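You operate a simulated robot arm through the tools that you are given. There is no shell and no other tool.

You run a simulated robot arm. Do the job below in one go: nothing can be reset, and whatever is moved stays where it is left.

TASK
Nest the carton marked tape, clamp it and roll its tape flat.
Fine: roller back in its block, clamp off again; pinch nothing. Set down upright: orange hand roller. What is to be rubbed or washed off counts as gone when no trace of it is left.

Only the result counts: the job must be done as asked and must still hold three seconds after the hand-in. Knocking over, shifting, dropping, spilling or breaking anything else fails it.

THE ROBOT
A 6-joint arm with a three-finger gripper, fixed in place. Base frame: the origin is on the floor under the middle of its stand, x ahead of it, y to its left, z up. Lengths are in m, angles in degrees, forces in N, time in s.
It reaches about 1.213 m from its shoulder. Its first joint turns from -166.0 to 166.0 degrees. Payload 4.89 kg.
The TCP is the grasp point between the finger pads, 0.03 m short of the fingertips. In the tool frame z runs along the fingers and y along their closing line. The gripper opens to 0.164 m; its body begins 0.125 m behind the TCP.
Orientation is that of the tool frame in the base frame, as a unit quaternion [w, x, y, z]. With the fingers straight down and closing along the base's y, the tool's x points along the base's -x, its y along +y and its z along -z.

THE INTERFACE
- The arm moves only by the tool send_rows. Its argument "rows" is a list of rows, each a list of 3 entries, a list of its own where there are three numbers: the shift along the base's x, y, z in units of 30 mm (1.0 is 30 mm), then the turn, a rotation vector about the base's x, y, z in units of 8 degrees (1.0 is 8 degrees), then the gripper command, from -1 (shut) to 1 (fully open), values between in proportion. In form: [[[dx, dy, dz], [rx, ry, rz], grip], ...]. A call has 1 to 20 rows; each row shifts and turns the commanded pose from where the row before left it. A call with a number of a shift or a turn outside -1 to 1 is refused whole. A row lasts 0.2 s, in which the tool goes at most 0.05 m and 8.6 degrees; a call with a longer step from one row to the next is refused whole, and so is a gripper value outside its range. Where a pose cannot be reached the arm comes as near as it can. A force on the tool above 90 N (or 10 N above the force at the start of the call, whichever is more), or a blocked arm, ends the call early, and 0.2 s more pass. Each finger travels about 0.108 m/s and halts on what it meets, pressing with about 41 N; the grip force reading is that of the motor and also rises with nothing between the fingers. The clock runs only during rows and for 0.2 s after the last one: add rows that do not move to give the fingers time. It gives the time, the measured TCP pose, the force on the tool (base axes), the opening and the grip force at its end, in the units of the frame above (readings bear some noise), with the torque about the TCP (base axes, N m) and any sound that the robot's microphone picked up, and new pictures: "show" is both (left out), scene, wrist or none.
- Cameras (640 x 400 px; columns grow to the right, rows downward): "scene" is fixed at [0.0508, 0.5006, 1.4162]; the picture's right is [-0.44, -0.90, 0.00], its down [-0.20, 0.10, -0.98] and it looks along [0.88, -0.43, -0.22] (base axes); focal length 364 px, centre (320, 200). "wrist" rides on the gripper at [0.076, -0.002, -0.152] in the tool frame; the picture's right is [0.02, 1.00, 0.00], its down [-0.88, 0.02, -0.47] and it looks along [-0.47, 0.01, 0.88] (tool axes); focal length 247 px, centre (320, 200).
- move_column(by): moves the trunk up (or, below 0, down) by that many m; the arm rides with it, the base frame stays. It gives what a move gives, with no picture.
- measure_at(camera, pixels): for up to 12 pixels [column, row] of the newest picture of that camera ("zoom" is the newest enlarged one), the place [x, y, z] in the base frame of the surface seen there, good to about 0.002 m. The clock stands still meanwhile.
- close_up(camera, box): a new picture of the part [left, top, right, bottom] of that camera's present view, enlarged. The clock stands still meanwhile.
- sign_off(): hands the job in; it is judged then, once.

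Leave the gripper open and the arm clear of the work at the hand-in unless told otherwise.

The tools are called as name(argument=value, ...) on one line, values as JSON. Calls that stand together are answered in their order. send_rows: Moves the arm, as the interface text tells. Its arguments: {"type":"object","properties":{"rows":{"type":"array","items":{"type":"array"}},"show":{"type":"string","enum":["both","scene","wrist","none"]}},"required":["rows"]} The other tools are called the same way: move_column (by) moves the trunk up or down; measure_at (camera, pixels) gives the place of the surface under pixels of a picture; close_up (camera, box) takes an enlarged picture of a part of a camera's view; sign_off () hands the job in.

At the start:

```text
time: 0.0
eef_pos: [0.4779, 0.0947, 1.3126]
tool_rot: [0.0, 0.0, 1.0, 0.0]
ft_force: [0.5, -0.6, 0.0]
torque: [-0.02, -0.02, 0.03]
gripper_width: 0.164
finger_force: 0.0
trunk travel left (down, up): [-0.175, 0.215]
```

scene: 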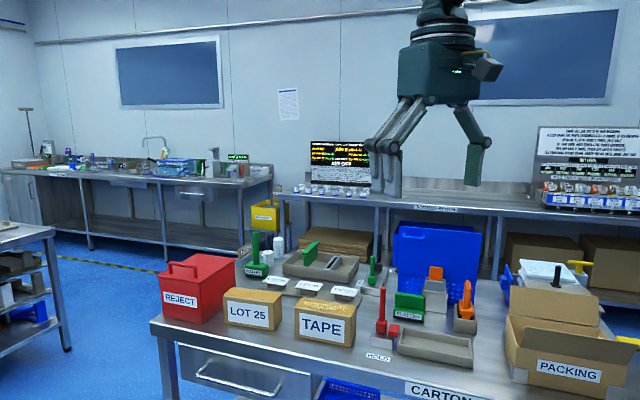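
wrist: 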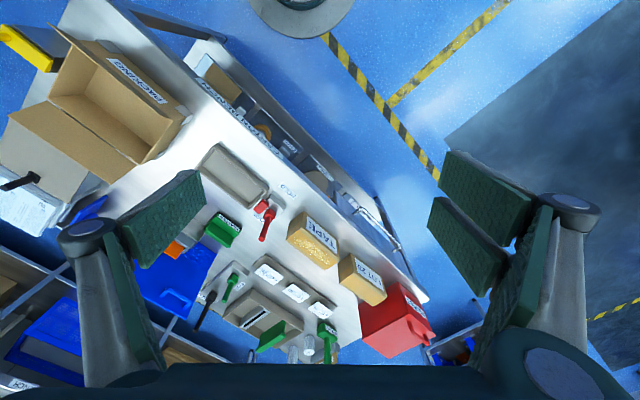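

I see a table with cartons LOT 25 and TAPE, a nest tray with a red clamp (around 430,345), and an orange roller at (466,300). I take enlarged views first to understand the layout.

close_up(camera="scene", box=[360, 230, 520, 390])

close_up(camera="scene", box=[220, 220, 400, 360])

close_up(camera="scene", box=[530, 120, 640, 210])

close_up(camera="wrist", box=[170, 130, 340, 260])

close_up(camera="scene", box=[300, 135, 380, 205])

```text
2.50 times, centred on (440, 310) of scene
```

zoom: 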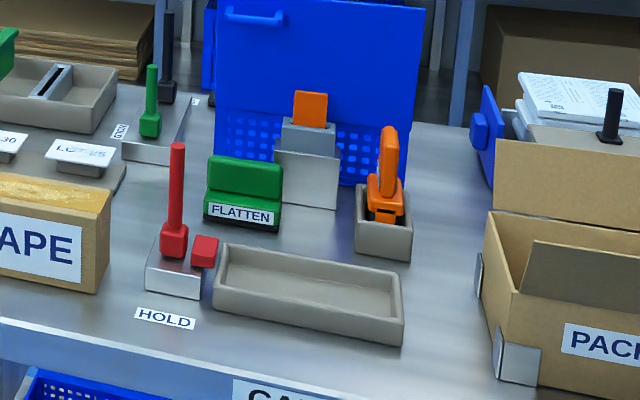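

```text
2.86 times, centred on (310, 290) of scene
```

zoom: 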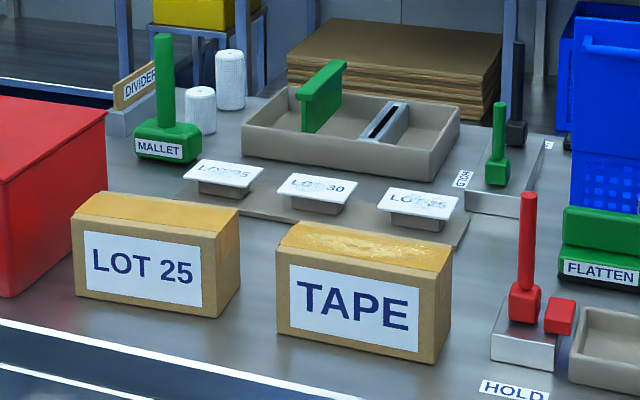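

```text
4.44 times, centred on (585, 165) of scene
```

zoom: 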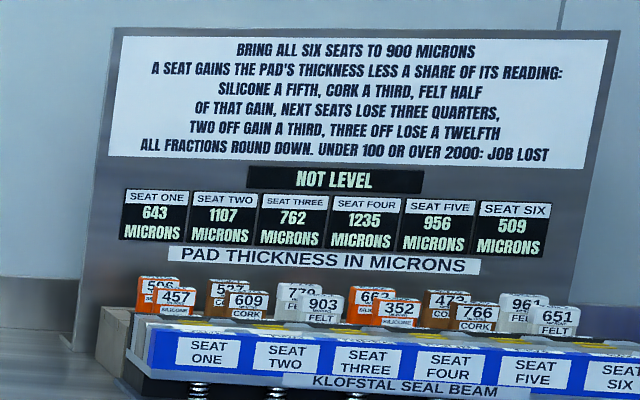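

```text
3.08 times, centred on (255, 195) of wrist
```

zoom: 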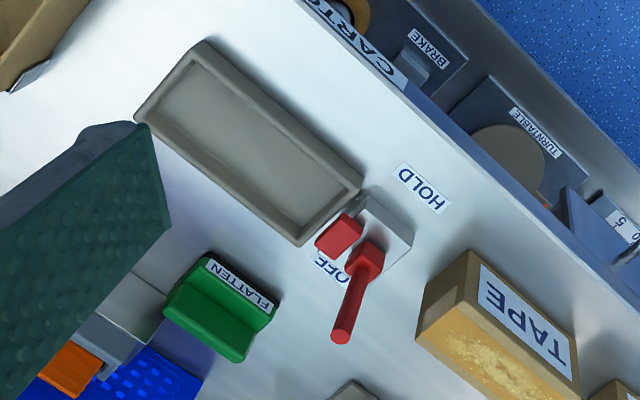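

```text
5.71 times, centred on (340, 170) of scene
```

zoom: 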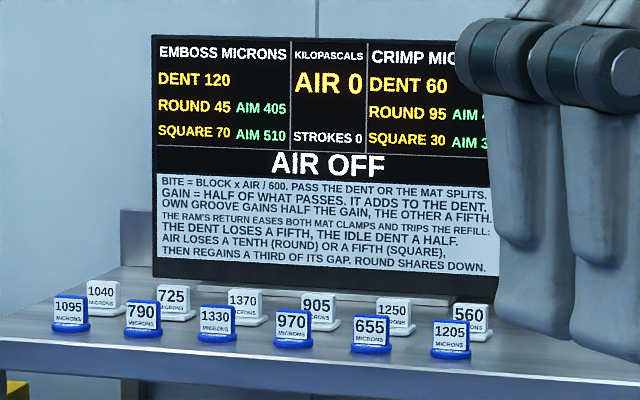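

The red lever stands between labels OFF (rear) and HOLD (front), next to the grey tray; the orange roller stands in a block. Now I measure key points in the scene picture.

measure_at(camera="scene", pixels=[[302, 298], [355, 308], [296, 335], [345, 346], [320, 304], [320, 327], [398, 330], [416, 328], [472, 345], [398, 346], [460, 370], [435, 345]])

measure_at(camera="scene", pixels=[[382, 290], [381, 325], [392, 328], [395, 345], [378, 357], [467, 285], [465, 310], [453, 318], [476, 333], [476, 315], [430, 305], [410, 310]])

measure_at(camera="wrist", pixels=[[225, 145], [263, 181], [246, 204], [209, 170], [235, 175], [260, 207], [264, 215], [260, 236], [278, 206], [292, 193], [313, 235], [222, 230]])

```text
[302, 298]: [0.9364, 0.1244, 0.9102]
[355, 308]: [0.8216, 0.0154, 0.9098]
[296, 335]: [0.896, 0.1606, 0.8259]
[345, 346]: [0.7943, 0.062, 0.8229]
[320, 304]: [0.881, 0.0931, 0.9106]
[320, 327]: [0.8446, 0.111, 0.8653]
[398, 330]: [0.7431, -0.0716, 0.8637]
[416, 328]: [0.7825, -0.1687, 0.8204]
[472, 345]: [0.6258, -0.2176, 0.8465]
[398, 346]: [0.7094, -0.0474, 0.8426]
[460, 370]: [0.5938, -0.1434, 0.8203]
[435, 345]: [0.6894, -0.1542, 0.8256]
```

```text
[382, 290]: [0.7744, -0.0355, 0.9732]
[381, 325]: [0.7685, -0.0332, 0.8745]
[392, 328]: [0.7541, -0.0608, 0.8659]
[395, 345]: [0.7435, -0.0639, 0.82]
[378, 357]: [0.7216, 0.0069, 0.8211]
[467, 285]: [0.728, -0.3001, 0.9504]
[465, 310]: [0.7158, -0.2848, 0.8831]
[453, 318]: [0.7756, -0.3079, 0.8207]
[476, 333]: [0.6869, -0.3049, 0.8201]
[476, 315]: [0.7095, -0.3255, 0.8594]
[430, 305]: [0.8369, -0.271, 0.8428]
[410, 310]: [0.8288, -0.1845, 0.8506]
```

```text
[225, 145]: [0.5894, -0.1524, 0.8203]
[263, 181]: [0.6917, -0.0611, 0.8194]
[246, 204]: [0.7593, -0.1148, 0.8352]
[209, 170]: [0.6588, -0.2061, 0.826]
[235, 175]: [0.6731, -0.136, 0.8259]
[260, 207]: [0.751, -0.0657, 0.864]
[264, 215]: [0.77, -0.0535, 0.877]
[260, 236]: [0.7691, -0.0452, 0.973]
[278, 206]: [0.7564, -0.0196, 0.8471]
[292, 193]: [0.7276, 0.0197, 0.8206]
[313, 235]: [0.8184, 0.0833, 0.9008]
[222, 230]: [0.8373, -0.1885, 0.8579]
```

The work is set at about 45° to the base axes. I move the arm over the work for a better look: toward about (0.55, -0.05, 1.20).

send_rows(rows=[[[0.4, -0.8, -0.6], [0, 0, 0], 1], [[0.4, -0.8, -0.6], [0, 0, 0], 1], [[0.4, -0.8, -0.6], [0, 0, 0], 1], [[0.4, -0.8, -0.6], [0, 0, 0], 1], [[0.4, -0.8, -0.6], [0, 0, 0], 1], [[0.4, -0.8, -0.6], [0, 0, 0], 1], [[0, 0, 0], [0, 0, 0], 1]])

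```text
time: 1.6
eef_pos: [0.5536, -0.0487, 1.2059]
tool_rot: [0.0, 0.0, 1.0, 0.0]
ft_force: [0.7, -0.2, -0.1]
torque: [0.01, 0.06, -0.03]
gripper_width: 0.1639
finger_force: 0.0
trunk travel left (down, up): [-0.175, 0.215]
```

scene: 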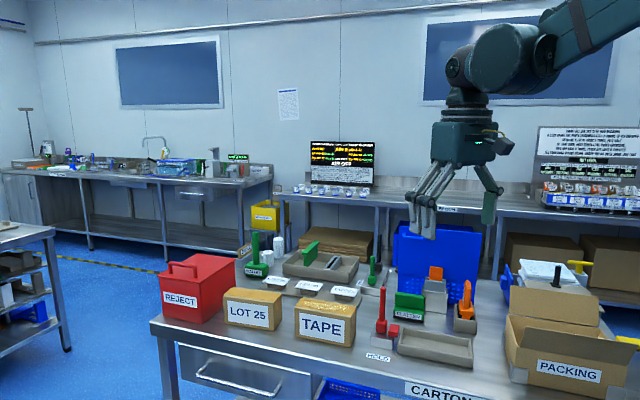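
wrist: 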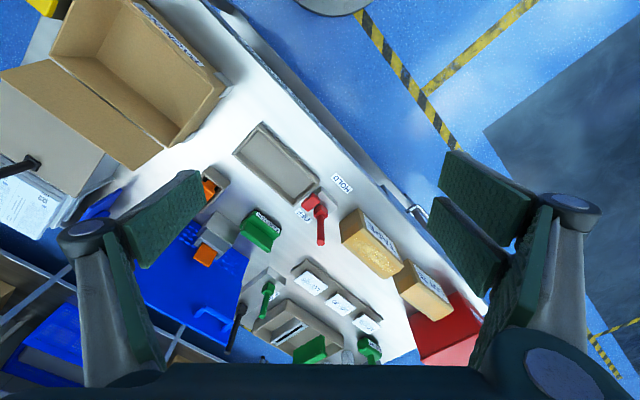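

Now I zoom in on the tray, lever, roller block and carton in the wrist picture.

close_up(camera="wrist", box=[220, 110, 380, 210])

close_up(camera="wrist", box=[180, 150, 340, 270])

close_up(camera="wrist", box=[290, 170, 460, 300])

```text
4.00 times, centred on (300, 160) of wrist
```

zoom: 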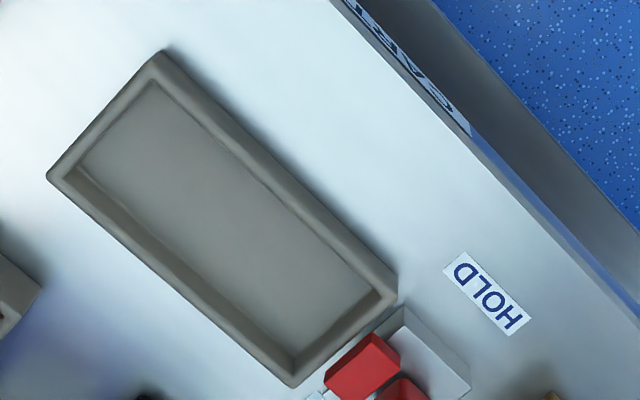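

```text
3.33 times, centred on (260, 210) of wrist
```

zoom: 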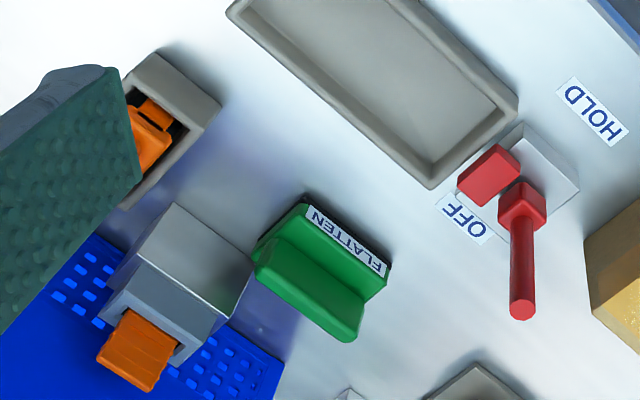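

```text
3.08 times, centred on (375, 235) of wrist
```

zoom: 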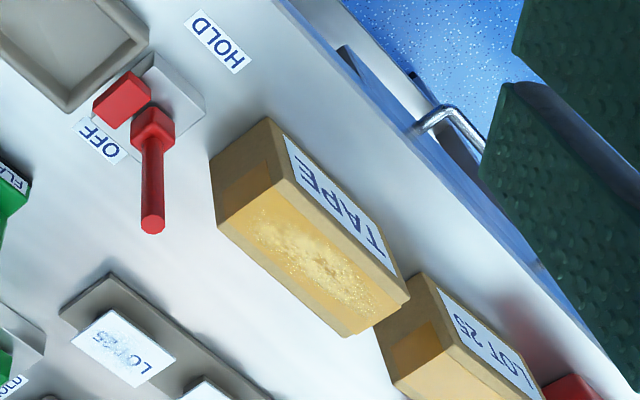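

I measure the carton corners and lever in the newest enlarged picture.

measure_at(camera="zoom", pixels=[[284, 182], [222, 224], [402, 292], [344, 330], [268, 125], [213, 158], [310, 250], [240, 200], [340, 200], [152, 222], [152, 135], [122, 90]])

close_up(camera="wrist", box=[220, 110, 380, 210])

```text
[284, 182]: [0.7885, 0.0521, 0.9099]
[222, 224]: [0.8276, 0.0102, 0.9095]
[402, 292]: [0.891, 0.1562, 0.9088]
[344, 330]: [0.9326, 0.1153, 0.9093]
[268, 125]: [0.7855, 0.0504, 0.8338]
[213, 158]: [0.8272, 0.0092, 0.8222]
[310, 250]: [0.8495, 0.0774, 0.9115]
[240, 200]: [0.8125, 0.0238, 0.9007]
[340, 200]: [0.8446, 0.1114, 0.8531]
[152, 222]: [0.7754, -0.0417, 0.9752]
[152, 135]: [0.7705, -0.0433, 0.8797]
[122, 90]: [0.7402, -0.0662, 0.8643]
```

```text
4.00 times, centred on (300, 160) of wrist
```

zoom: 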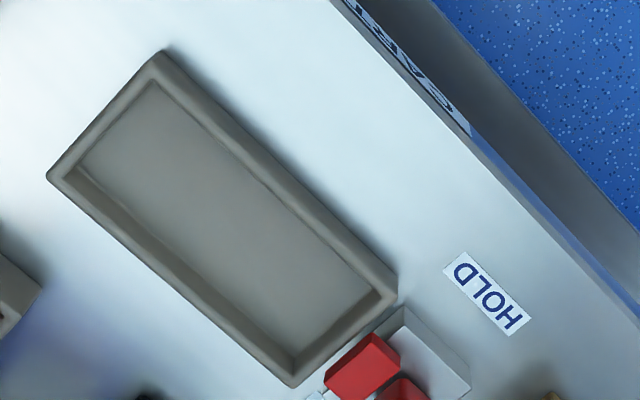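

Now I measure the tray's rim and floor corners in this enlarged picture.

measure_at(camera="zoom", pixels=[[162, 60], [55, 177], [294, 378], [390, 280], [152, 90], [88, 168], [293, 348], [362, 292], [230, 225], [220, 130], [150, 250], [345, 330]])

close_up(camera="wrist", box=[200, 120, 350, 214])

```text
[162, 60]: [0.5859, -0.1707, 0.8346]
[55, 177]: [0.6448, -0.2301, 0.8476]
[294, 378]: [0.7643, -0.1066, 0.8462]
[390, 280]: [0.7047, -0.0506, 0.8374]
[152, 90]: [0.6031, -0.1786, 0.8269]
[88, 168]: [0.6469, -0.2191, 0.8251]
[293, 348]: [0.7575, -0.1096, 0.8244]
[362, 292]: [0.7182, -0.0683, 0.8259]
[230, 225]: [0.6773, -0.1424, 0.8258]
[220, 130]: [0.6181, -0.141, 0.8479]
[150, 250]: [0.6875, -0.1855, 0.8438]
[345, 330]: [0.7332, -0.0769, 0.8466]
```

```text
4.26 times, centred on (275, 167) of wrist
```

zoom: 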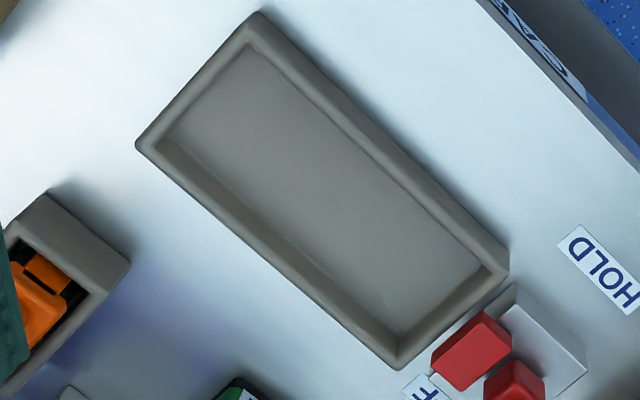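

I zoom further to measure the tray's inner walls precisely.

close_up(camera="wrist", box=[228, 118, 292, 158])

close_up(camera="wrist", box=[266, 162, 330, 212])

```text
10.00 times, centred on (260, 138) of wrist
```

zoom: 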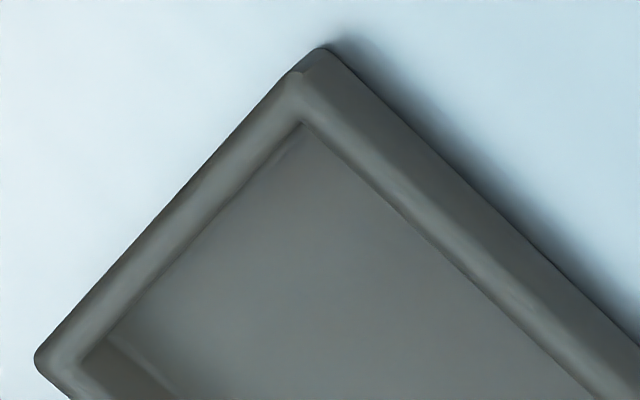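

```text
8.00 times, centred on (298, 187) of wrist
```

zoom: 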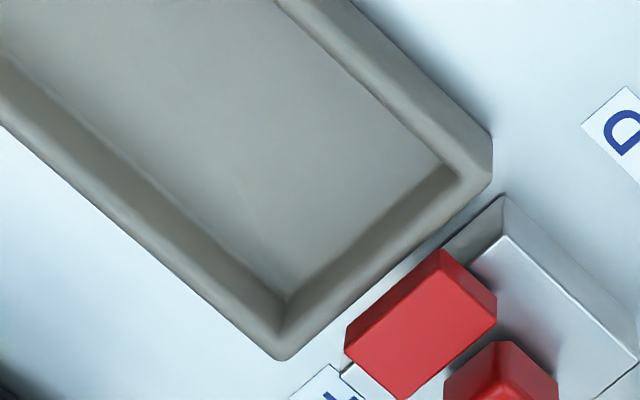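

I measure the clamp-end corner of the tray and clamp block in this zoom.

measure_at(camera="zoom", pixels=[[284, 298], [281, 335], [440, 162], [464, 178], [380, 235], [376, 262], [130, 175], [118, 215], [340, 70], [362, 66], [420, 320], [550, 330]])

measure_at(camera="zoom", pixels=[[440, 255], [490, 300], [400, 390], [352, 350], [500, 350], [540, 380], [505, 205], [505, 245], [630, 360], [480, 270], [350, 375], [600, 390]])

```text
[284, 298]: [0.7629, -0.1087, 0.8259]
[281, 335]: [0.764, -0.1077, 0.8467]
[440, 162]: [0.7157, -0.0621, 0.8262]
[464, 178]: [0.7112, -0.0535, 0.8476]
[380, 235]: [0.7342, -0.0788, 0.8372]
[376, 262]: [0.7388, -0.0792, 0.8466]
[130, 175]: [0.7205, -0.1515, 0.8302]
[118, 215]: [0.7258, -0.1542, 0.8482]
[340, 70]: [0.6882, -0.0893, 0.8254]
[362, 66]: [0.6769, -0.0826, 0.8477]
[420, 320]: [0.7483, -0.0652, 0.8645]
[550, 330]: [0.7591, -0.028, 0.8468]
```

```text
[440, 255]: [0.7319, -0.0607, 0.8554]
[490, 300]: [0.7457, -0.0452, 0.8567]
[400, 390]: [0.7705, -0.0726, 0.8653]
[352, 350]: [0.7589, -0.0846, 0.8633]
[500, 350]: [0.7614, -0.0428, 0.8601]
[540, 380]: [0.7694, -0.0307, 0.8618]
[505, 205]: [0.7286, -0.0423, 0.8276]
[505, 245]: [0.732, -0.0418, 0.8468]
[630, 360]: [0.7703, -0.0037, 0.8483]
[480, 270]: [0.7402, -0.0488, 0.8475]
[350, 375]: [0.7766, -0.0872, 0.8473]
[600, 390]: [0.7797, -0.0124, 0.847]
```

The tray axis runs near 45°. Now I look closely at the lever and its clamp from both cameras to understand how it swings.

close_up(camera="scene", box=[360, 280, 424, 370])

close_up(camera="wrist", box=[285, 175, 357, 255])

```text
4.44 times, centred on (392, 325) of scene
```

zoom: 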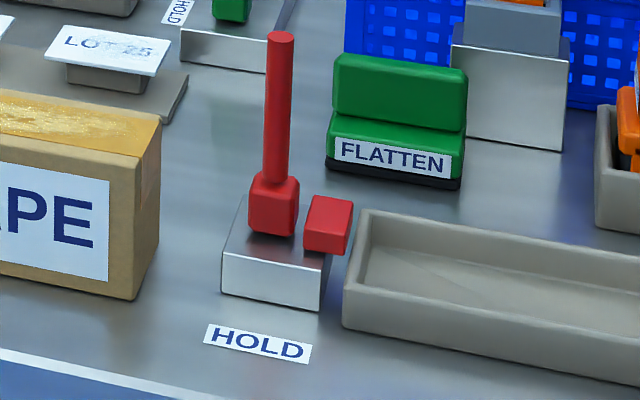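

```text
5.00 times, centred on (321, 215) of wrist
```

zoom: 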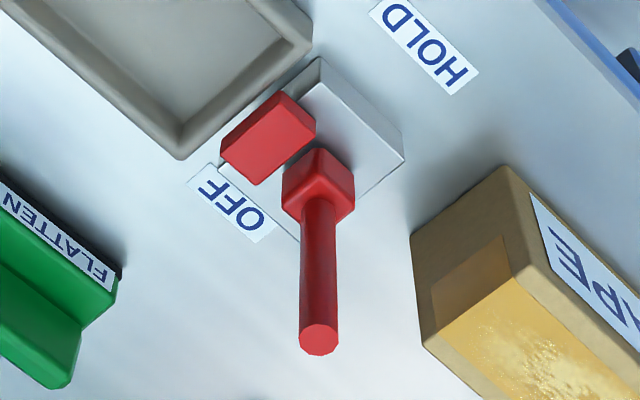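

I measure points along the lever's shaft to learn its tilt.

measure_at(camera="zoom", pixels=[[319, 340], [319, 325], [318, 300], [318, 270], [318, 240], [317, 215], [318, 185], [318, 165], [300, 200], [345, 200], [318, 335], [230, 205]])

close_up(camera="scene", box=[360, 280, 424, 370])

measure_at(camera="scene", pixels=[[423, 289], [423, 295]])

```text
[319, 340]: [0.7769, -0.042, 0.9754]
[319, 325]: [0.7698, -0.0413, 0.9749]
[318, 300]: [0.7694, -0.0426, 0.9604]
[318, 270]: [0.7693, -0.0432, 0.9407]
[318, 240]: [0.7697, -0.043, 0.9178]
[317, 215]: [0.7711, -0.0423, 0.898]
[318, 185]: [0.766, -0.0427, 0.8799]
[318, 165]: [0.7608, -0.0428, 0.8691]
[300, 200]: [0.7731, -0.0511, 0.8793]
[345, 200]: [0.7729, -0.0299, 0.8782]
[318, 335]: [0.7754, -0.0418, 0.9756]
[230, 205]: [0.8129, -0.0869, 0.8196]
```

```text
4.44 times, centred on (392, 325) of scene
```

zoom: 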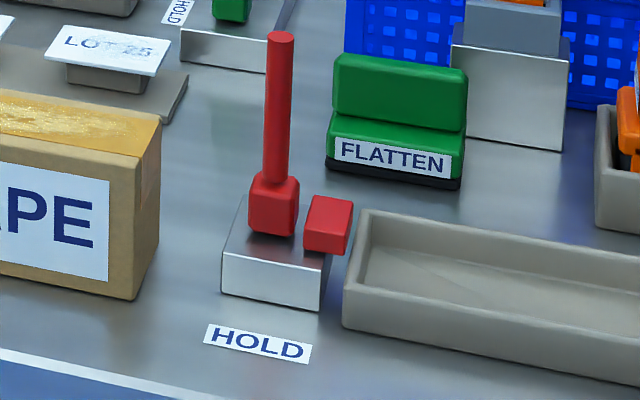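

```text
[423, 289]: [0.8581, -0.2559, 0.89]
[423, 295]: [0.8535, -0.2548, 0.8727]
```

The lever is a vertical post; base block is long along OFF–HOLD. Now I look at the orange tools in detail.

close_up(camera="scene", box=[420, 255, 490, 340])

close_up(camera="scene", box=[300, 235, 400, 300])

close_up(camera="scene", box=[270, 80, 305, 125])

```text
4.71 times, centred on (455, 298) of scene
```

zoom: 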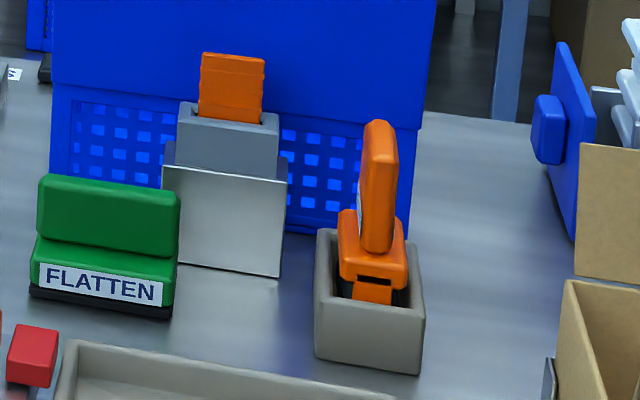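

```text
6.15 times, centred on (350, 268) of scene
```

zoom: 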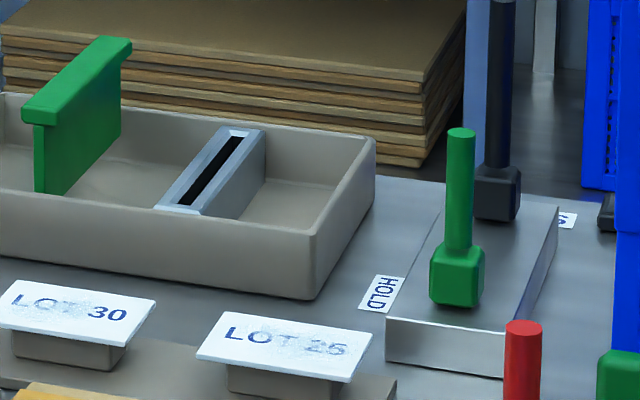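

```text
8.89 times, centred on (288, 102) of scene
```

zoom: 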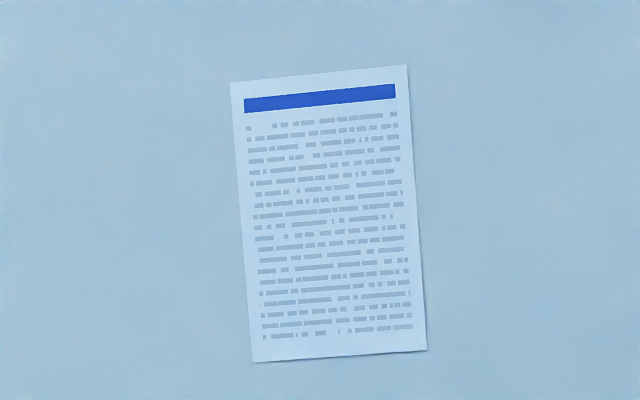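

The orange hand roller sits upright in the grey open block. I move the arm right to look at it from above with the wrist camera.

send_rows(rows=[[[0, -0.9, -0.2], [0, 0, 0], 1], [[0, -0.9, -0.2], [0, 0, 0], 1], [[0, -0.9, -0.2], [0, 0, 0], 1], [[0, -0.9, -0.2], [0, 0, 0], 1], [[0, -0.9, -0.2], [0, 0, 0], 1], [[0, -0.9, -0.2], [0, 0, 0], 1], [[0, -0.9, -0.2], [0, 0, 0], 1], [[0, -0.9, -0.2], [0, 0, 0], 1], [[0, 0, 0], [0, 0, 0], 1]])

```text
time: 3.6
eef_pos: [0.5514, -0.265, 1.1547]
tool_rot: [0.0, -0.001, 1.0, 0.0]
ft_force: [0.3, 0.0, -0.2]
torque: [0.02, 0.04, 0.0]
gripper_width: 0.1642
finger_force: 0.1
trunk travel left (down, up): [-0.175, 0.215]
```

scene: 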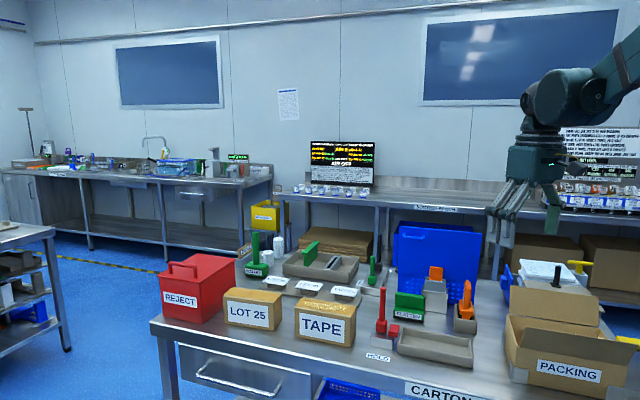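
wrist: 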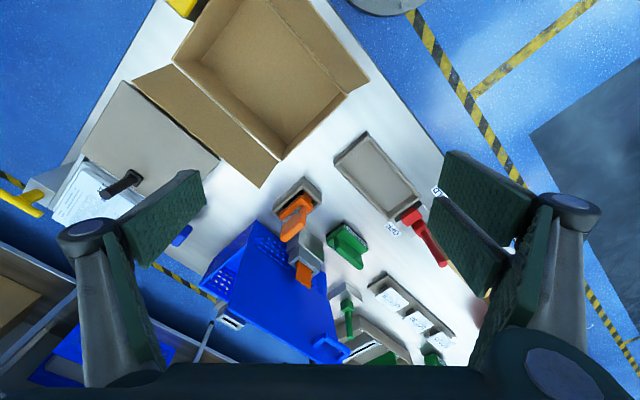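

I zoom in on the roller in its block at about (297, 207) of the wrist picture.

close_up(camera="wrist", box=[260, 170, 332, 245])

```text
5.33 times, centred on (296, 208) of wrist
```

zoom: 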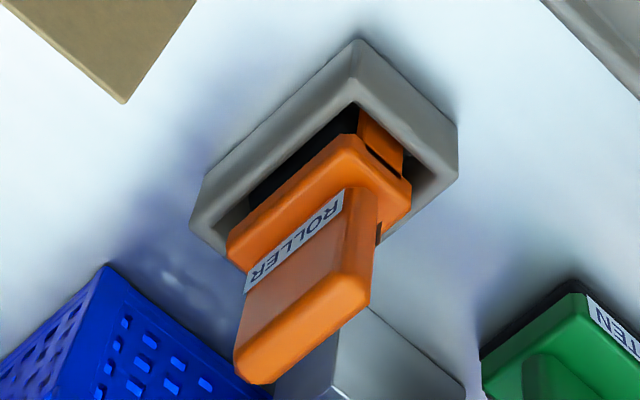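

I measure handle, frame and block points in this enlarged picture.

measure_at(camera="zoom", pixels=[[250, 372], [362, 300], [240, 350], [345, 270], [255, 280], [340, 200], [300, 330], [365, 240], [320, 245], [235, 250], [350, 145], [405, 195]])

measure_at(camera="zoom", pixels=[[357, 50], [195, 215], [452, 155], [357, 88], [220, 215], [425, 150], [300, 130], [290, 175], [375, 150], [385, 160], [395, 185], [270, 225]])

```text
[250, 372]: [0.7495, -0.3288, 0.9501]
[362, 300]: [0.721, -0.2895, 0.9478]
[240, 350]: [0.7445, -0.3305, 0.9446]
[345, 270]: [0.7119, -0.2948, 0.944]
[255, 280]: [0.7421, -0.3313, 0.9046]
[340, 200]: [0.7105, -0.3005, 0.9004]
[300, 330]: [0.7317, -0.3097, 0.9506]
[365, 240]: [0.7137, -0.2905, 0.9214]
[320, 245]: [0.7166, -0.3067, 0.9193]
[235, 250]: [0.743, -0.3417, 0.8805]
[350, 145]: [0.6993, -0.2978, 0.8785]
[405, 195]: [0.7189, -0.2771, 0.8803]
```

```text
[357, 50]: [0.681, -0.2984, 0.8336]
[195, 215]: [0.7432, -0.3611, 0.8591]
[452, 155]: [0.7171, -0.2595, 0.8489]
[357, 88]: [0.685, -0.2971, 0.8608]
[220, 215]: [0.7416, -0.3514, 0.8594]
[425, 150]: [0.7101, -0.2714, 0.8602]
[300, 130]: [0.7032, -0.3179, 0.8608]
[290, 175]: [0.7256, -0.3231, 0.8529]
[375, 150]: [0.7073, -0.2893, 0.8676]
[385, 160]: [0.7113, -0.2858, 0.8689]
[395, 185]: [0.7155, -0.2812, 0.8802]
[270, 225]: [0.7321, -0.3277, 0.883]
```

Roller: handle thin (~17 mm) across the tape direction, wide along the other, top at z≈0.951, centre about (0.732, -0.311). Block rim z≈0.86. First the carton: I move over it with the tool turned +45° about z so the fingers close across its 60 mm width.

send_rows(rows=[[[0.75, 0.9, -0.1], [0, 0, 0.47], 1], [[0.75, 0.9, -0.1], [0, 0, 0.47], 1], [[0.75, 0.9, -0.1], [0, 0, 0.47], 1], [[0.75, 0.9, -0.1], [0, 0, 0.47], 1], [[0.75, 0.9, -0.1], [0, 0, 0.47], 1], [[0.75, 0.9, -0.1], [0, 0, 0.47], 1], [[0.75, 0.9, -0.1], [0, 0, 0.47], 1], [[0.75, 0.9, -0.1], [0, 0, 0.47], 1], [[0.75, 0.9, -0.1], [0, 0, 0.47], 1], [[0.75, 0.9, -0.1], [0, 0, 0.47], 1], [[0.75, 0.9, -0.1], [0, 0, 0.47], 1], [[0.75, 0.9, -0.1], [0, 0, 0.455], 1], [[0, 0, 0], [0, 0, 0], 1]])

```text
time: 6.4
eef_pos: [0.8217, 0.0591, 1.1195]
tool_rot: [0.0, -0.383, 0.924, 0.001]
ft_force: [-0.1, 0.7, 0.4]
torque: [-0.05, 0.03, 0.01]
gripper_width: 0.164
finger_force: 0.1
trunk travel left (down, up): [-0.175, 0.215]
```

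scene: 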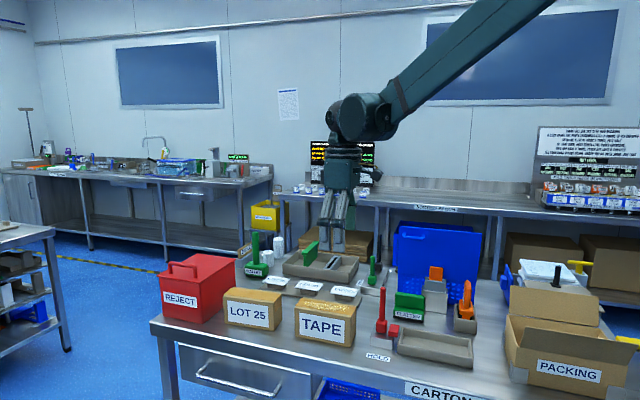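
wrist: 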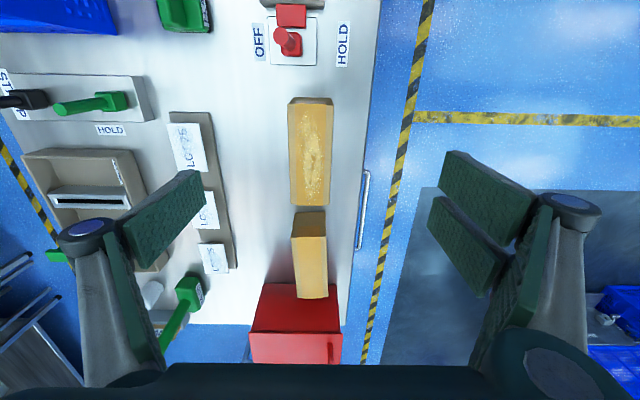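

The view is now aligned with the table. I zoom on the carton at (312,150) and the clamp at (292,40).

close_up(camera="wrist", box=[240, 0, 370, 80])

close_up(camera="wrist", box=[250, 90, 380, 215])

```text
4.92 times, centred on (305, 40) of wrist
```

zoom: 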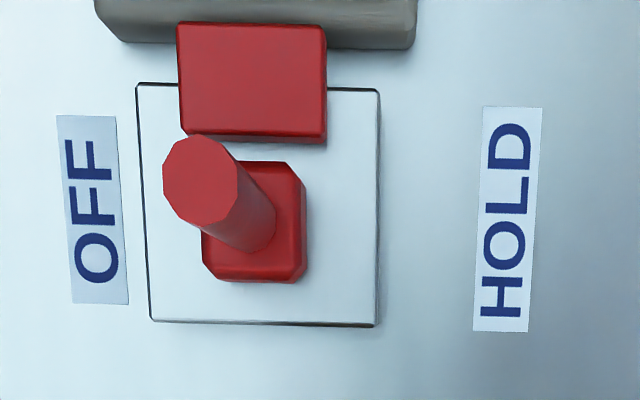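

```text
3.20 times, centred on (315, 152) of wrist
```

zoom: 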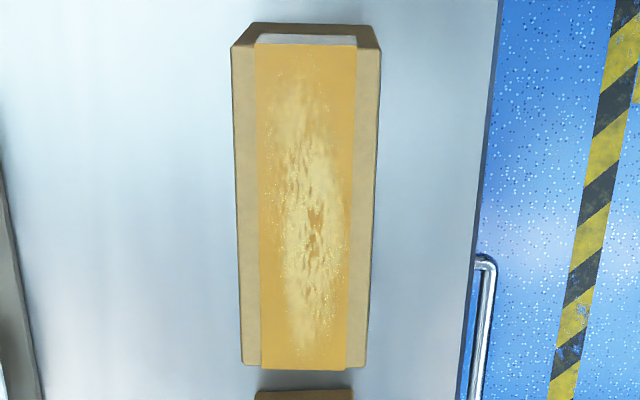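

I measure carton corners in the newest zoom picture.

measure_at(camera="zoom", pixels=[[236, 52], [376, 50], [246, 358], [362, 360], [239, 150], [375, 150], [242, 280], [368, 280], [310, 360], [258, 200], [354, 200], [310, 200]])

```text
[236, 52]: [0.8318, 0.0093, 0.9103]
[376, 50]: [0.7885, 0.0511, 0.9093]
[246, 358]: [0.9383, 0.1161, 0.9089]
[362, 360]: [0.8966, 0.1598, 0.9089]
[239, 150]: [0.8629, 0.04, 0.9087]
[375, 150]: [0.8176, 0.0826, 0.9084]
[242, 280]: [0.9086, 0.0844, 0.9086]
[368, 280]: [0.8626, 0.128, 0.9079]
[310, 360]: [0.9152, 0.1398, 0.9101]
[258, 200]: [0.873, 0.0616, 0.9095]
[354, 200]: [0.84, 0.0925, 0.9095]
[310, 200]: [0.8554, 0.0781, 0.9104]
```

Carton centre ≈ (0.863, 0.084), 0.062 × 0.154, top z 0.909, aligned at 45°. Before grasping, I fly over the tray with the aligned view for precise tray measurements.

send_rows(rows=[[[-0.759, -0.95, 0], [0, 0, 0], 1], [[-0.759, -0.95, 0], [0, 0, 0], 1], [[-0.759, -0.95, 0], [0, 0, 0], 1], [[-0.759, -0.95, 0], [0, 0, 0], 1], [[-0.759, -0.95, 0], [0, 0, 0], 1], [[-0.759, -0.95, 0], [0, 0, 0], 1], [[-0.759, -0.95, 0], [0, 0, 0], 1], [[-0.759, -0.95, 0], [0, 0, 0], 1], [[-0.759, -0.95, 0], [0, 0, 0], 1], [[-0.759, -0.95, 0], [0, 0, 0], 1], [[0, 0, 0], [0, 0, 0], 1]], show="wrist")

```text
time: 8.8
eef_pos: [0.593, -0.229, 1.1252]
tool_rot: [0.0, -0.382, 0.924, 0.0]
ft_force: [-0.4, 0.3, -0.6]
torque: [0.01, -0.05, 0.02]
gripper_width: 0.1638
finger_force: 0.1
trunk travel left (down, up): [-0.175, 0.215]
```

wrist: 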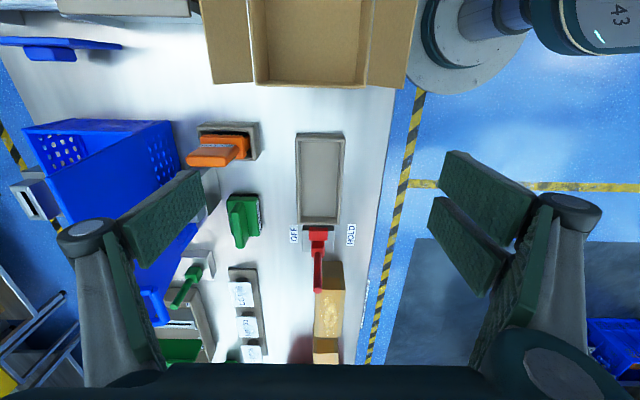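

I zoom on the tray (295–345, 130–225).

close_up(camera="wrist", box=[270, 122, 372, 242])

```text
3.33 times, centred on (321, 182) of wrist
```

zoom: 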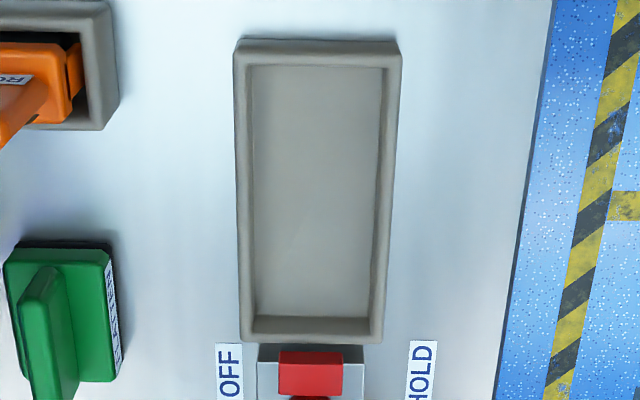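

I measure the inner wall positions of the tray here.

measure_at(camera="zoom", pixels=[[243, 200], [250, 200], [256, 200], [372, 200], [378, 200], [384, 200], [391, 200], [318, 62], [318, 68], [318, 314], [318, 324], [318, 335]])

measure_at(camera="zoom", pixels=[[247, 100], [252, 100], [378, 100], [384, 100], [250, 290], [256, 290], [372, 290], [378, 290], [318, 55], [270, 68], [360, 68], [310, 375]])

```text
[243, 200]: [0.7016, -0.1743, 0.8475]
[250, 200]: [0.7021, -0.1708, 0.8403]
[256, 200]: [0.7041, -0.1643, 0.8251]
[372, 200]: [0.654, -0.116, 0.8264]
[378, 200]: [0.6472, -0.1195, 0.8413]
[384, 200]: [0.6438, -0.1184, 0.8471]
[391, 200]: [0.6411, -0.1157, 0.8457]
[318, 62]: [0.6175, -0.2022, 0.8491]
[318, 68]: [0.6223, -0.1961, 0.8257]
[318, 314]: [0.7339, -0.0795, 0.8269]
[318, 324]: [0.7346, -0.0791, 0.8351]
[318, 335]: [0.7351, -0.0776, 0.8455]
```

```text
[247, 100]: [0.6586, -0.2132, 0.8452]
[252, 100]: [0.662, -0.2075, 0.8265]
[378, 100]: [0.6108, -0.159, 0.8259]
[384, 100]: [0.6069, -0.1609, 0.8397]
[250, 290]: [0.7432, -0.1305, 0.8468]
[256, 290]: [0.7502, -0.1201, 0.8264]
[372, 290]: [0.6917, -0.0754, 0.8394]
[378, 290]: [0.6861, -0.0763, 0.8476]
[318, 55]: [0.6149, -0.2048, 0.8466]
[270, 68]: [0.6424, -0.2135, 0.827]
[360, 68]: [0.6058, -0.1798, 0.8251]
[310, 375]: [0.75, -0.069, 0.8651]
```

Tray inside: about 0.166 × 0.073 centred at (0.679, -0.1405), floor 0.826, rim 0.848. Carton has about 5–6 mm to spare each side. I go over the carton with the gripper partly closed to ~0.11 m.

send_rows(rows=[[[0.8164, 0.9412, -0.0636], [0, 0, 0], 0.34], [[0.8164, 0.9412, -0.0636], [0, 0, 0], 0.34], [[0.8164, 0.9412, -0.0636], [0, 0, 0], 0.34], [[0.8164, 0.9412, -0.0636], [0, 0, 0], 0.34], [[0.8164, 0.9412, -0.0636], [0, 0, 0], 0.34], [[0.8164, 0.9412, -0.0636], [0, 0, 0], 0.34], [[0.8164, 0.9412, -0.0636], [0, 0, 0], 0.34], [[0.8164, 0.9412, -0.0636], [0, 0, 0], 0.34], [[0.8164, 0.9412, -0.0636], [0, 0, 0], 0.34], [[0.8164, 0.9412, -0.0636], [0, 0, 0], 0.34], [[0.8164, 0.9412, -0.0636], [0, 0, 0], 0.34], [[0, 0, 0], [0, 0, 0], 0.34], [[0, 0, 0], [0, 0, 0], 0.34]])

```text
time: 11.6
eef_pos: [0.8608, 0.0852, 1.0998]
tool_rot: [-0.001, -0.383, 0.924, -0.001]
ft_force: [0.6, 0.4, 0.3]
torque: [-0.08, 0.05, -0.01]
gripper_width: 0.1098
finger_force: 0.0
trunk travel left (down, up): [-0.175, 0.215]
```

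scene: 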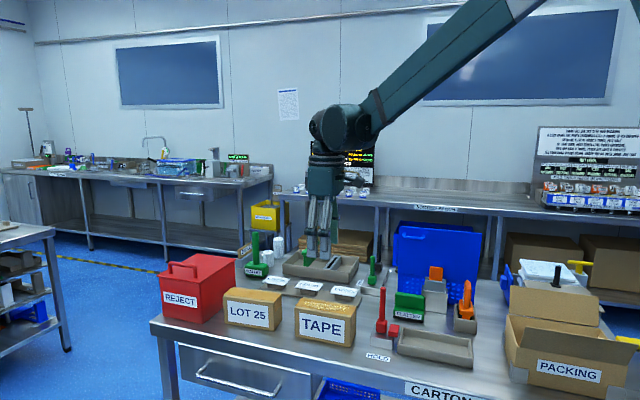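
wrist: 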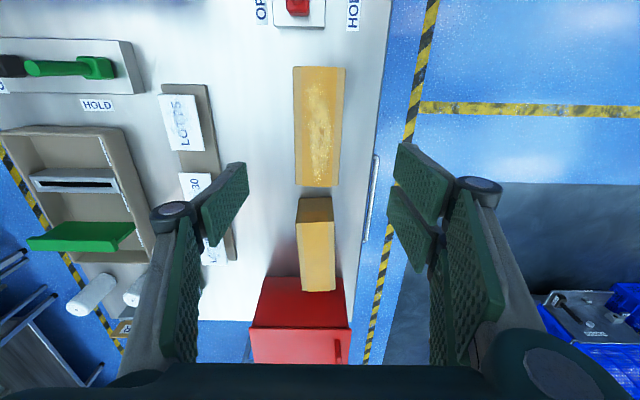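

The carton is centred between fingers. I descend 0.12 m and check again.

send_rows(rows=[[[0, 0, -1], [0, 0, 0], 0.34], [[0, 0, -1], [0, 0, 0], 0.34], [[0, 0, -1], [0, 0, 0], 0.34], [[0, 0, -1], [0, 0, 0], 0.34], [[0, 0, 0], [0, 0, 0], 0.34]])

```text
time: 12.8
eef_pos: [0.8613, 0.0841, 0.9793]
tool_rot: [0.001, -0.382, 0.924, 0.0]
ft_force: [0.7, 0.3, 0.1]
torque: [-0.01, 0.03, -0.02]
gripper_width: 0.1098
finger_force: 0.1
trunk travel left (down, up): [-0.175, 0.215]
```

scene: 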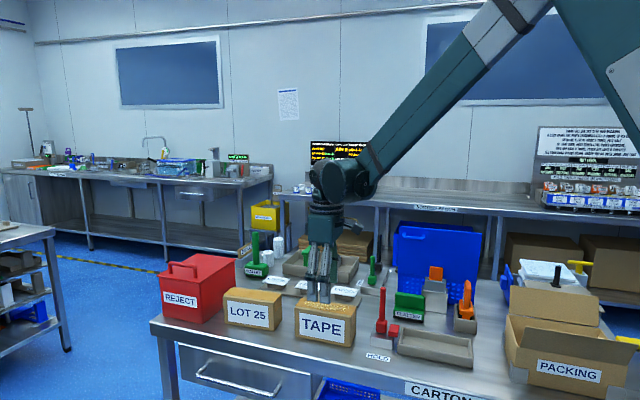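
wrist: 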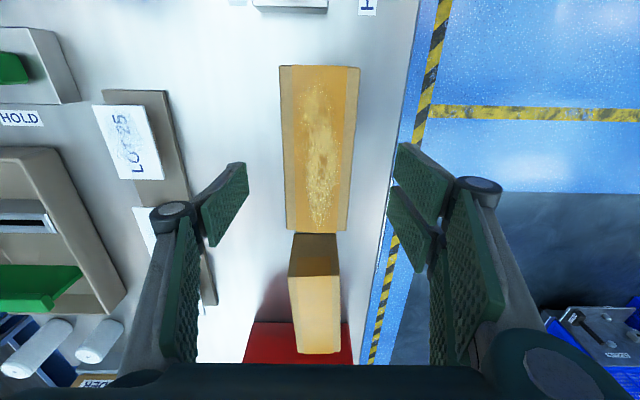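

I check the distance from the label plates beside the carton to the left finger.

measure_at(camera="wrist", pixels=[[160, 175], [185, 190], [205, 290], [230, 200], [205, 215], [215, 235], [240, 190], [400, 170], [320, 225], [295, 180], [345, 180], [300, 260]])

```text
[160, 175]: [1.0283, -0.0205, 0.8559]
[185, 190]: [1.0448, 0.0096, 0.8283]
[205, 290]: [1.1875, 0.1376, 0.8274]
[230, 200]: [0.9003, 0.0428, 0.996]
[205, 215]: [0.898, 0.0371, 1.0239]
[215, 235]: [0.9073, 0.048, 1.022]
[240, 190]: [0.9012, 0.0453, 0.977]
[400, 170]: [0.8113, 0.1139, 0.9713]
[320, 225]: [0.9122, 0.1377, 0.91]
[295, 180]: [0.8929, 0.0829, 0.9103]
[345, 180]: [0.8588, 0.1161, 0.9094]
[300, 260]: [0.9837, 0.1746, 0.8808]
```

Clear: plates are 0.1 m away. I descend to TCP z≈0.885 and close the fingers on the carton.

send_rows(rows=[[[0, 0, -1], [0, 0, 0], 0.34], [[0, 0, -1], [0, 0, 0], 0.34], [[0, 0, -1], [0, 0, 0], 0.34], [[0, 0, -0.15], [0, 0, 0], 0.34], [[0, 0, 0], [0, 0, 0], 0.34]])

```text
time: 14.0
eef_pos: [0.8627, 0.0861, 0.8844]
tool_rot: [0.0, -0.382, 0.924, 0.0]
ft_force: [0.9, -0.1, -0.2]
torque: [-0.01, 0.05, 0.0]
gripper_width: 0.1098
finger_force: 0.1
trunk travel left (down, up): [-0.175, 0.215]
```

scene: 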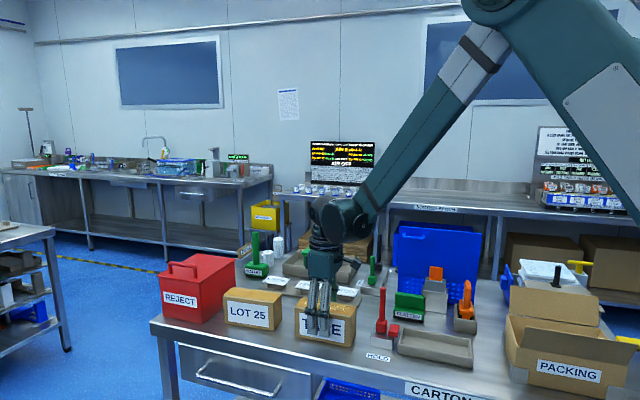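
wrist: 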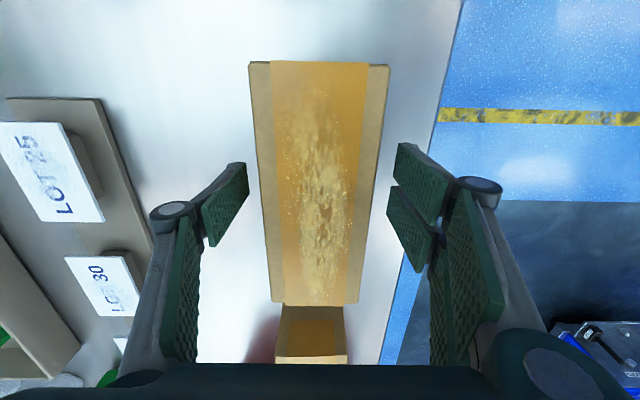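

Both sides clear. I close the fingers with still rows.

send_rows(rows=[[[0, 0, 0], [0, 0, 0], -0.4], [[0, 0, 0], [0, 0, 0], -0.4], [[0, 0, 0], [0, 0, 0], -0.4], [[0, 0, 0], [0, 0, 0], -0.4]], show="wrist")

```text
time: 15.0
eef_pos: [0.8625, 0.0846, 0.8848]
tool_rot: [0.0, -0.383, 0.924, 0.0]
ft_force: [-0.3, -0.2, -0.4]
torque: [-0.01, -0.04, -0.06]
gripper_width: 0.0656
finger_force: 41.0
trunk travel left (down, up): [-0.175, 0.215]
```

wrist: 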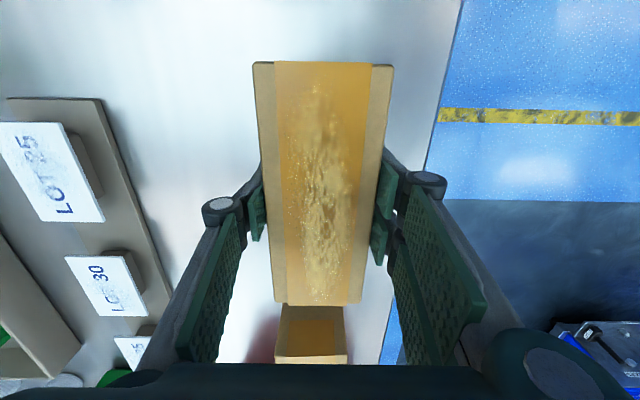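

Gripped at 0.0656 m with 41 N. I lift straight up by 0.2 m so that the carton clears the lever.

send_rows(rows=[[[0, 0, 0.3], [0, 0, 0], -0.4], [[0, 0, 0.7], [0, 0, 0], -0.4], [[0, 0, 1], [0, 0, 0], -0.4], [[0, 0, 1], [0, 0, 0], -0.4], [[0, 0, 1], [0, 0, 0], -0.4], [[0, 0, 1], [0, 0, 0], -0.4], [[0, 0, 1], [0, 0, 0], -0.4], [[0, 0, 0.7], [0, 0, 0], -0.4], [[0, 0, 0], [0, 0, 0], -0.4]])

```text
time: 17.0
eef_pos: [0.8601, 0.0844, 1.0877]
tool_rot: [0.0, -0.383, 0.924, 0.0]
ft_force: [-0.1, -0.3, -2.2]
torque: [-0.02, -0.09, 0.01]
gripper_width: 0.0655
finger_force: 40.8
trunk travel left (down, up): [-0.175, 0.215]
```

scene: 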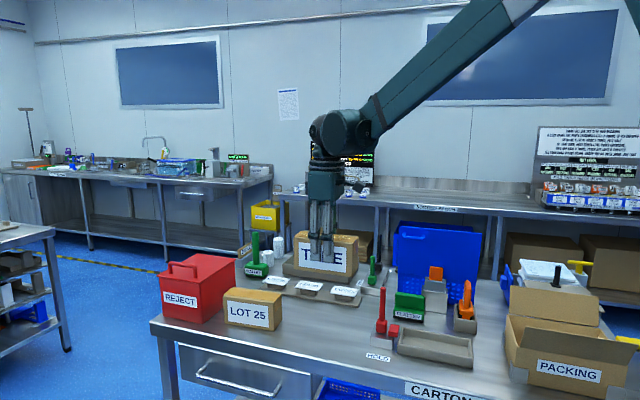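
wrist: 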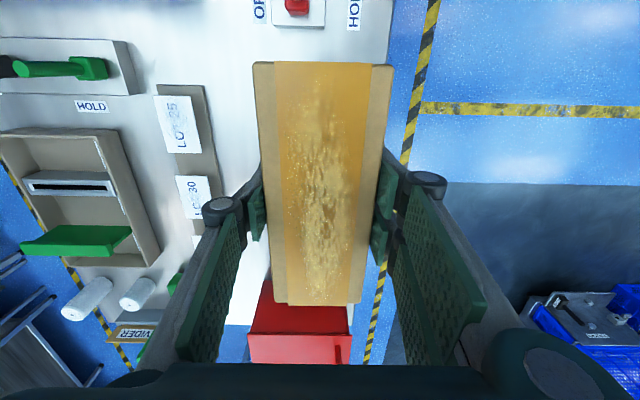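

Carton is held and lifted. I measure its top corners now to know where it sits relative to the TCP.

close_up(camera="wrist", box=[240, 50, 410, 320])

measure_at(camera="wrist", pixels=[[256, 64], [391, 67], [276, 302], [358, 302], [265, 180], [380, 150], [272, 280], [363, 280], [320, 64], [320, 304], [257, 100], [388, 100]])

```text
1.48 times, centred on (325, 185) of wrist
```

zoom: 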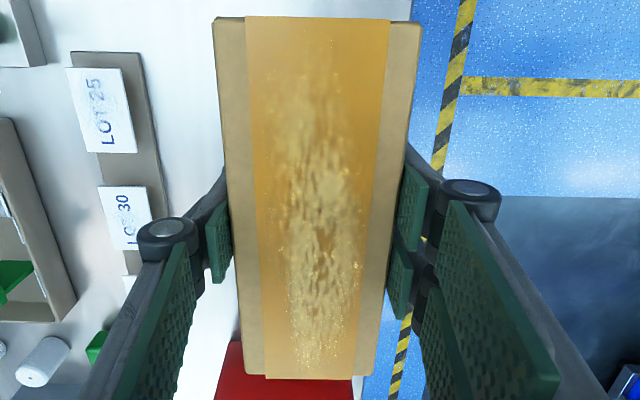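

```text
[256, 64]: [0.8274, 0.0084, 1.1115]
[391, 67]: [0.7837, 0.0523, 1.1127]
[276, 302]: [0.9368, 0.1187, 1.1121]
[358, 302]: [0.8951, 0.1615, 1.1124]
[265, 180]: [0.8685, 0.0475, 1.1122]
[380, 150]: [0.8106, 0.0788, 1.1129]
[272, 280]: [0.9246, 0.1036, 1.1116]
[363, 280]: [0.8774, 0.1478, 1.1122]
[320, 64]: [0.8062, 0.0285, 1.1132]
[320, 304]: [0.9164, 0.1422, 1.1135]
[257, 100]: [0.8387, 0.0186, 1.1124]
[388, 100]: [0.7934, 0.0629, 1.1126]
```

Carton centre in hand ≈ (0.861, 0.0855), length ≈0.159, width ≈0.0645. I move it level to above the tray centre: shift (-0.182, -0.227).

send_rows(rows=[[[-0.4, -0.5, 0], [0, 0, 0], -0.4], [[-0.608, -0.755, 0], [0, 0, 0], -0.4], [[-0.608, -0.755, 0], [0, 0, 0], -0.4], [[-0.608, -0.755, 0], [0, 0, 0], -0.4], [[-0.608, -0.755, 0], [0, 0, 0], -0.4], [[-0.608, -0.755, 0], [0, 0, 0], -0.4], [[-0.608, -0.755, 0], [0, 0, 0], -0.4], [[-0.608, -0.755, 0], [0, 0, 0], -0.4], [[-0.608, -0.755, 0], [0, 0, 0], -0.4], [[-0.608, -0.755, 0], [0, 0, 0], -0.4], [[-0.208, -0.258, 0], [0, 0, 0], -0.4], [[0, 0, 0], [0, 0, 0], -0.4]])

```text
time: 19.6
eef_pos: [0.6817, -0.1424, 1.0869]
tool_rot: [-0.001, -0.382, 0.924, 0.0]
ft_force: [-0.7, -0.2, -2.3]
torque: [0.01, 0.0, 0.0]
gripper_width: 0.0655
finger_force: 41.3
trunk travel left (down, up): [-0.175, 0.215]
```

scene: 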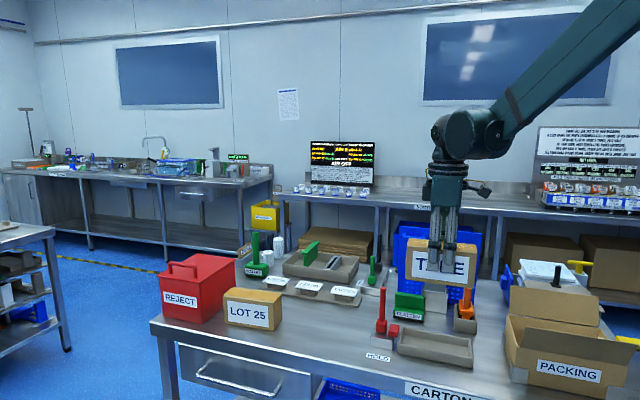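
wrist: 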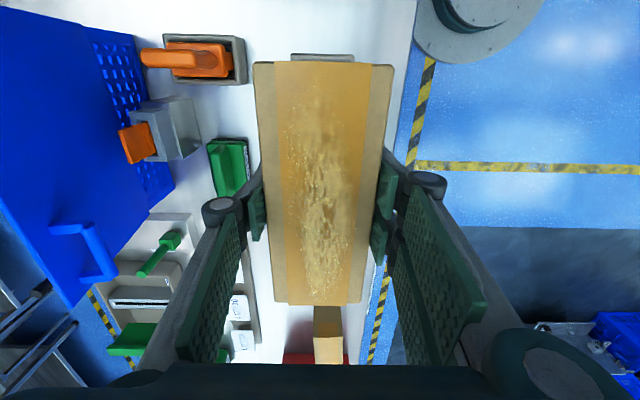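

I measure the carton's corners over the tray.

measure_at(camera="wrist", pixels=[[256, 64], [391, 67], [276, 302], [358, 302], [265, 180], [380, 150], [272, 280], [363, 280], [320, 64], [320, 304], [257, 100], [388, 100]])

measure_at(camera="wrist", pixels=[[295, 57], [350, 57], [320, 56], [320, 59]])

```text
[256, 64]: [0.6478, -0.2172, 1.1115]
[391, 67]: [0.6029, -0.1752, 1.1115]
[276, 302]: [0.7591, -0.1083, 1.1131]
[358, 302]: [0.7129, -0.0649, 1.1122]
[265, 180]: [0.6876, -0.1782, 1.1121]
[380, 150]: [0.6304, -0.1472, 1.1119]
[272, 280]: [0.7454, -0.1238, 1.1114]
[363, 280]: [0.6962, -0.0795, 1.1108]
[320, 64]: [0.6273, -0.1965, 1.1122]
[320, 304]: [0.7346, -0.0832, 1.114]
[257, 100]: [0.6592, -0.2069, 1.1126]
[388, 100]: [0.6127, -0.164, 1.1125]
```

```text
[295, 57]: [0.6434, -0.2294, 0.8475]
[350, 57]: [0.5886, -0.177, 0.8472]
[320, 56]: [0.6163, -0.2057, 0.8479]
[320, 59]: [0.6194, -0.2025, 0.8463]
```

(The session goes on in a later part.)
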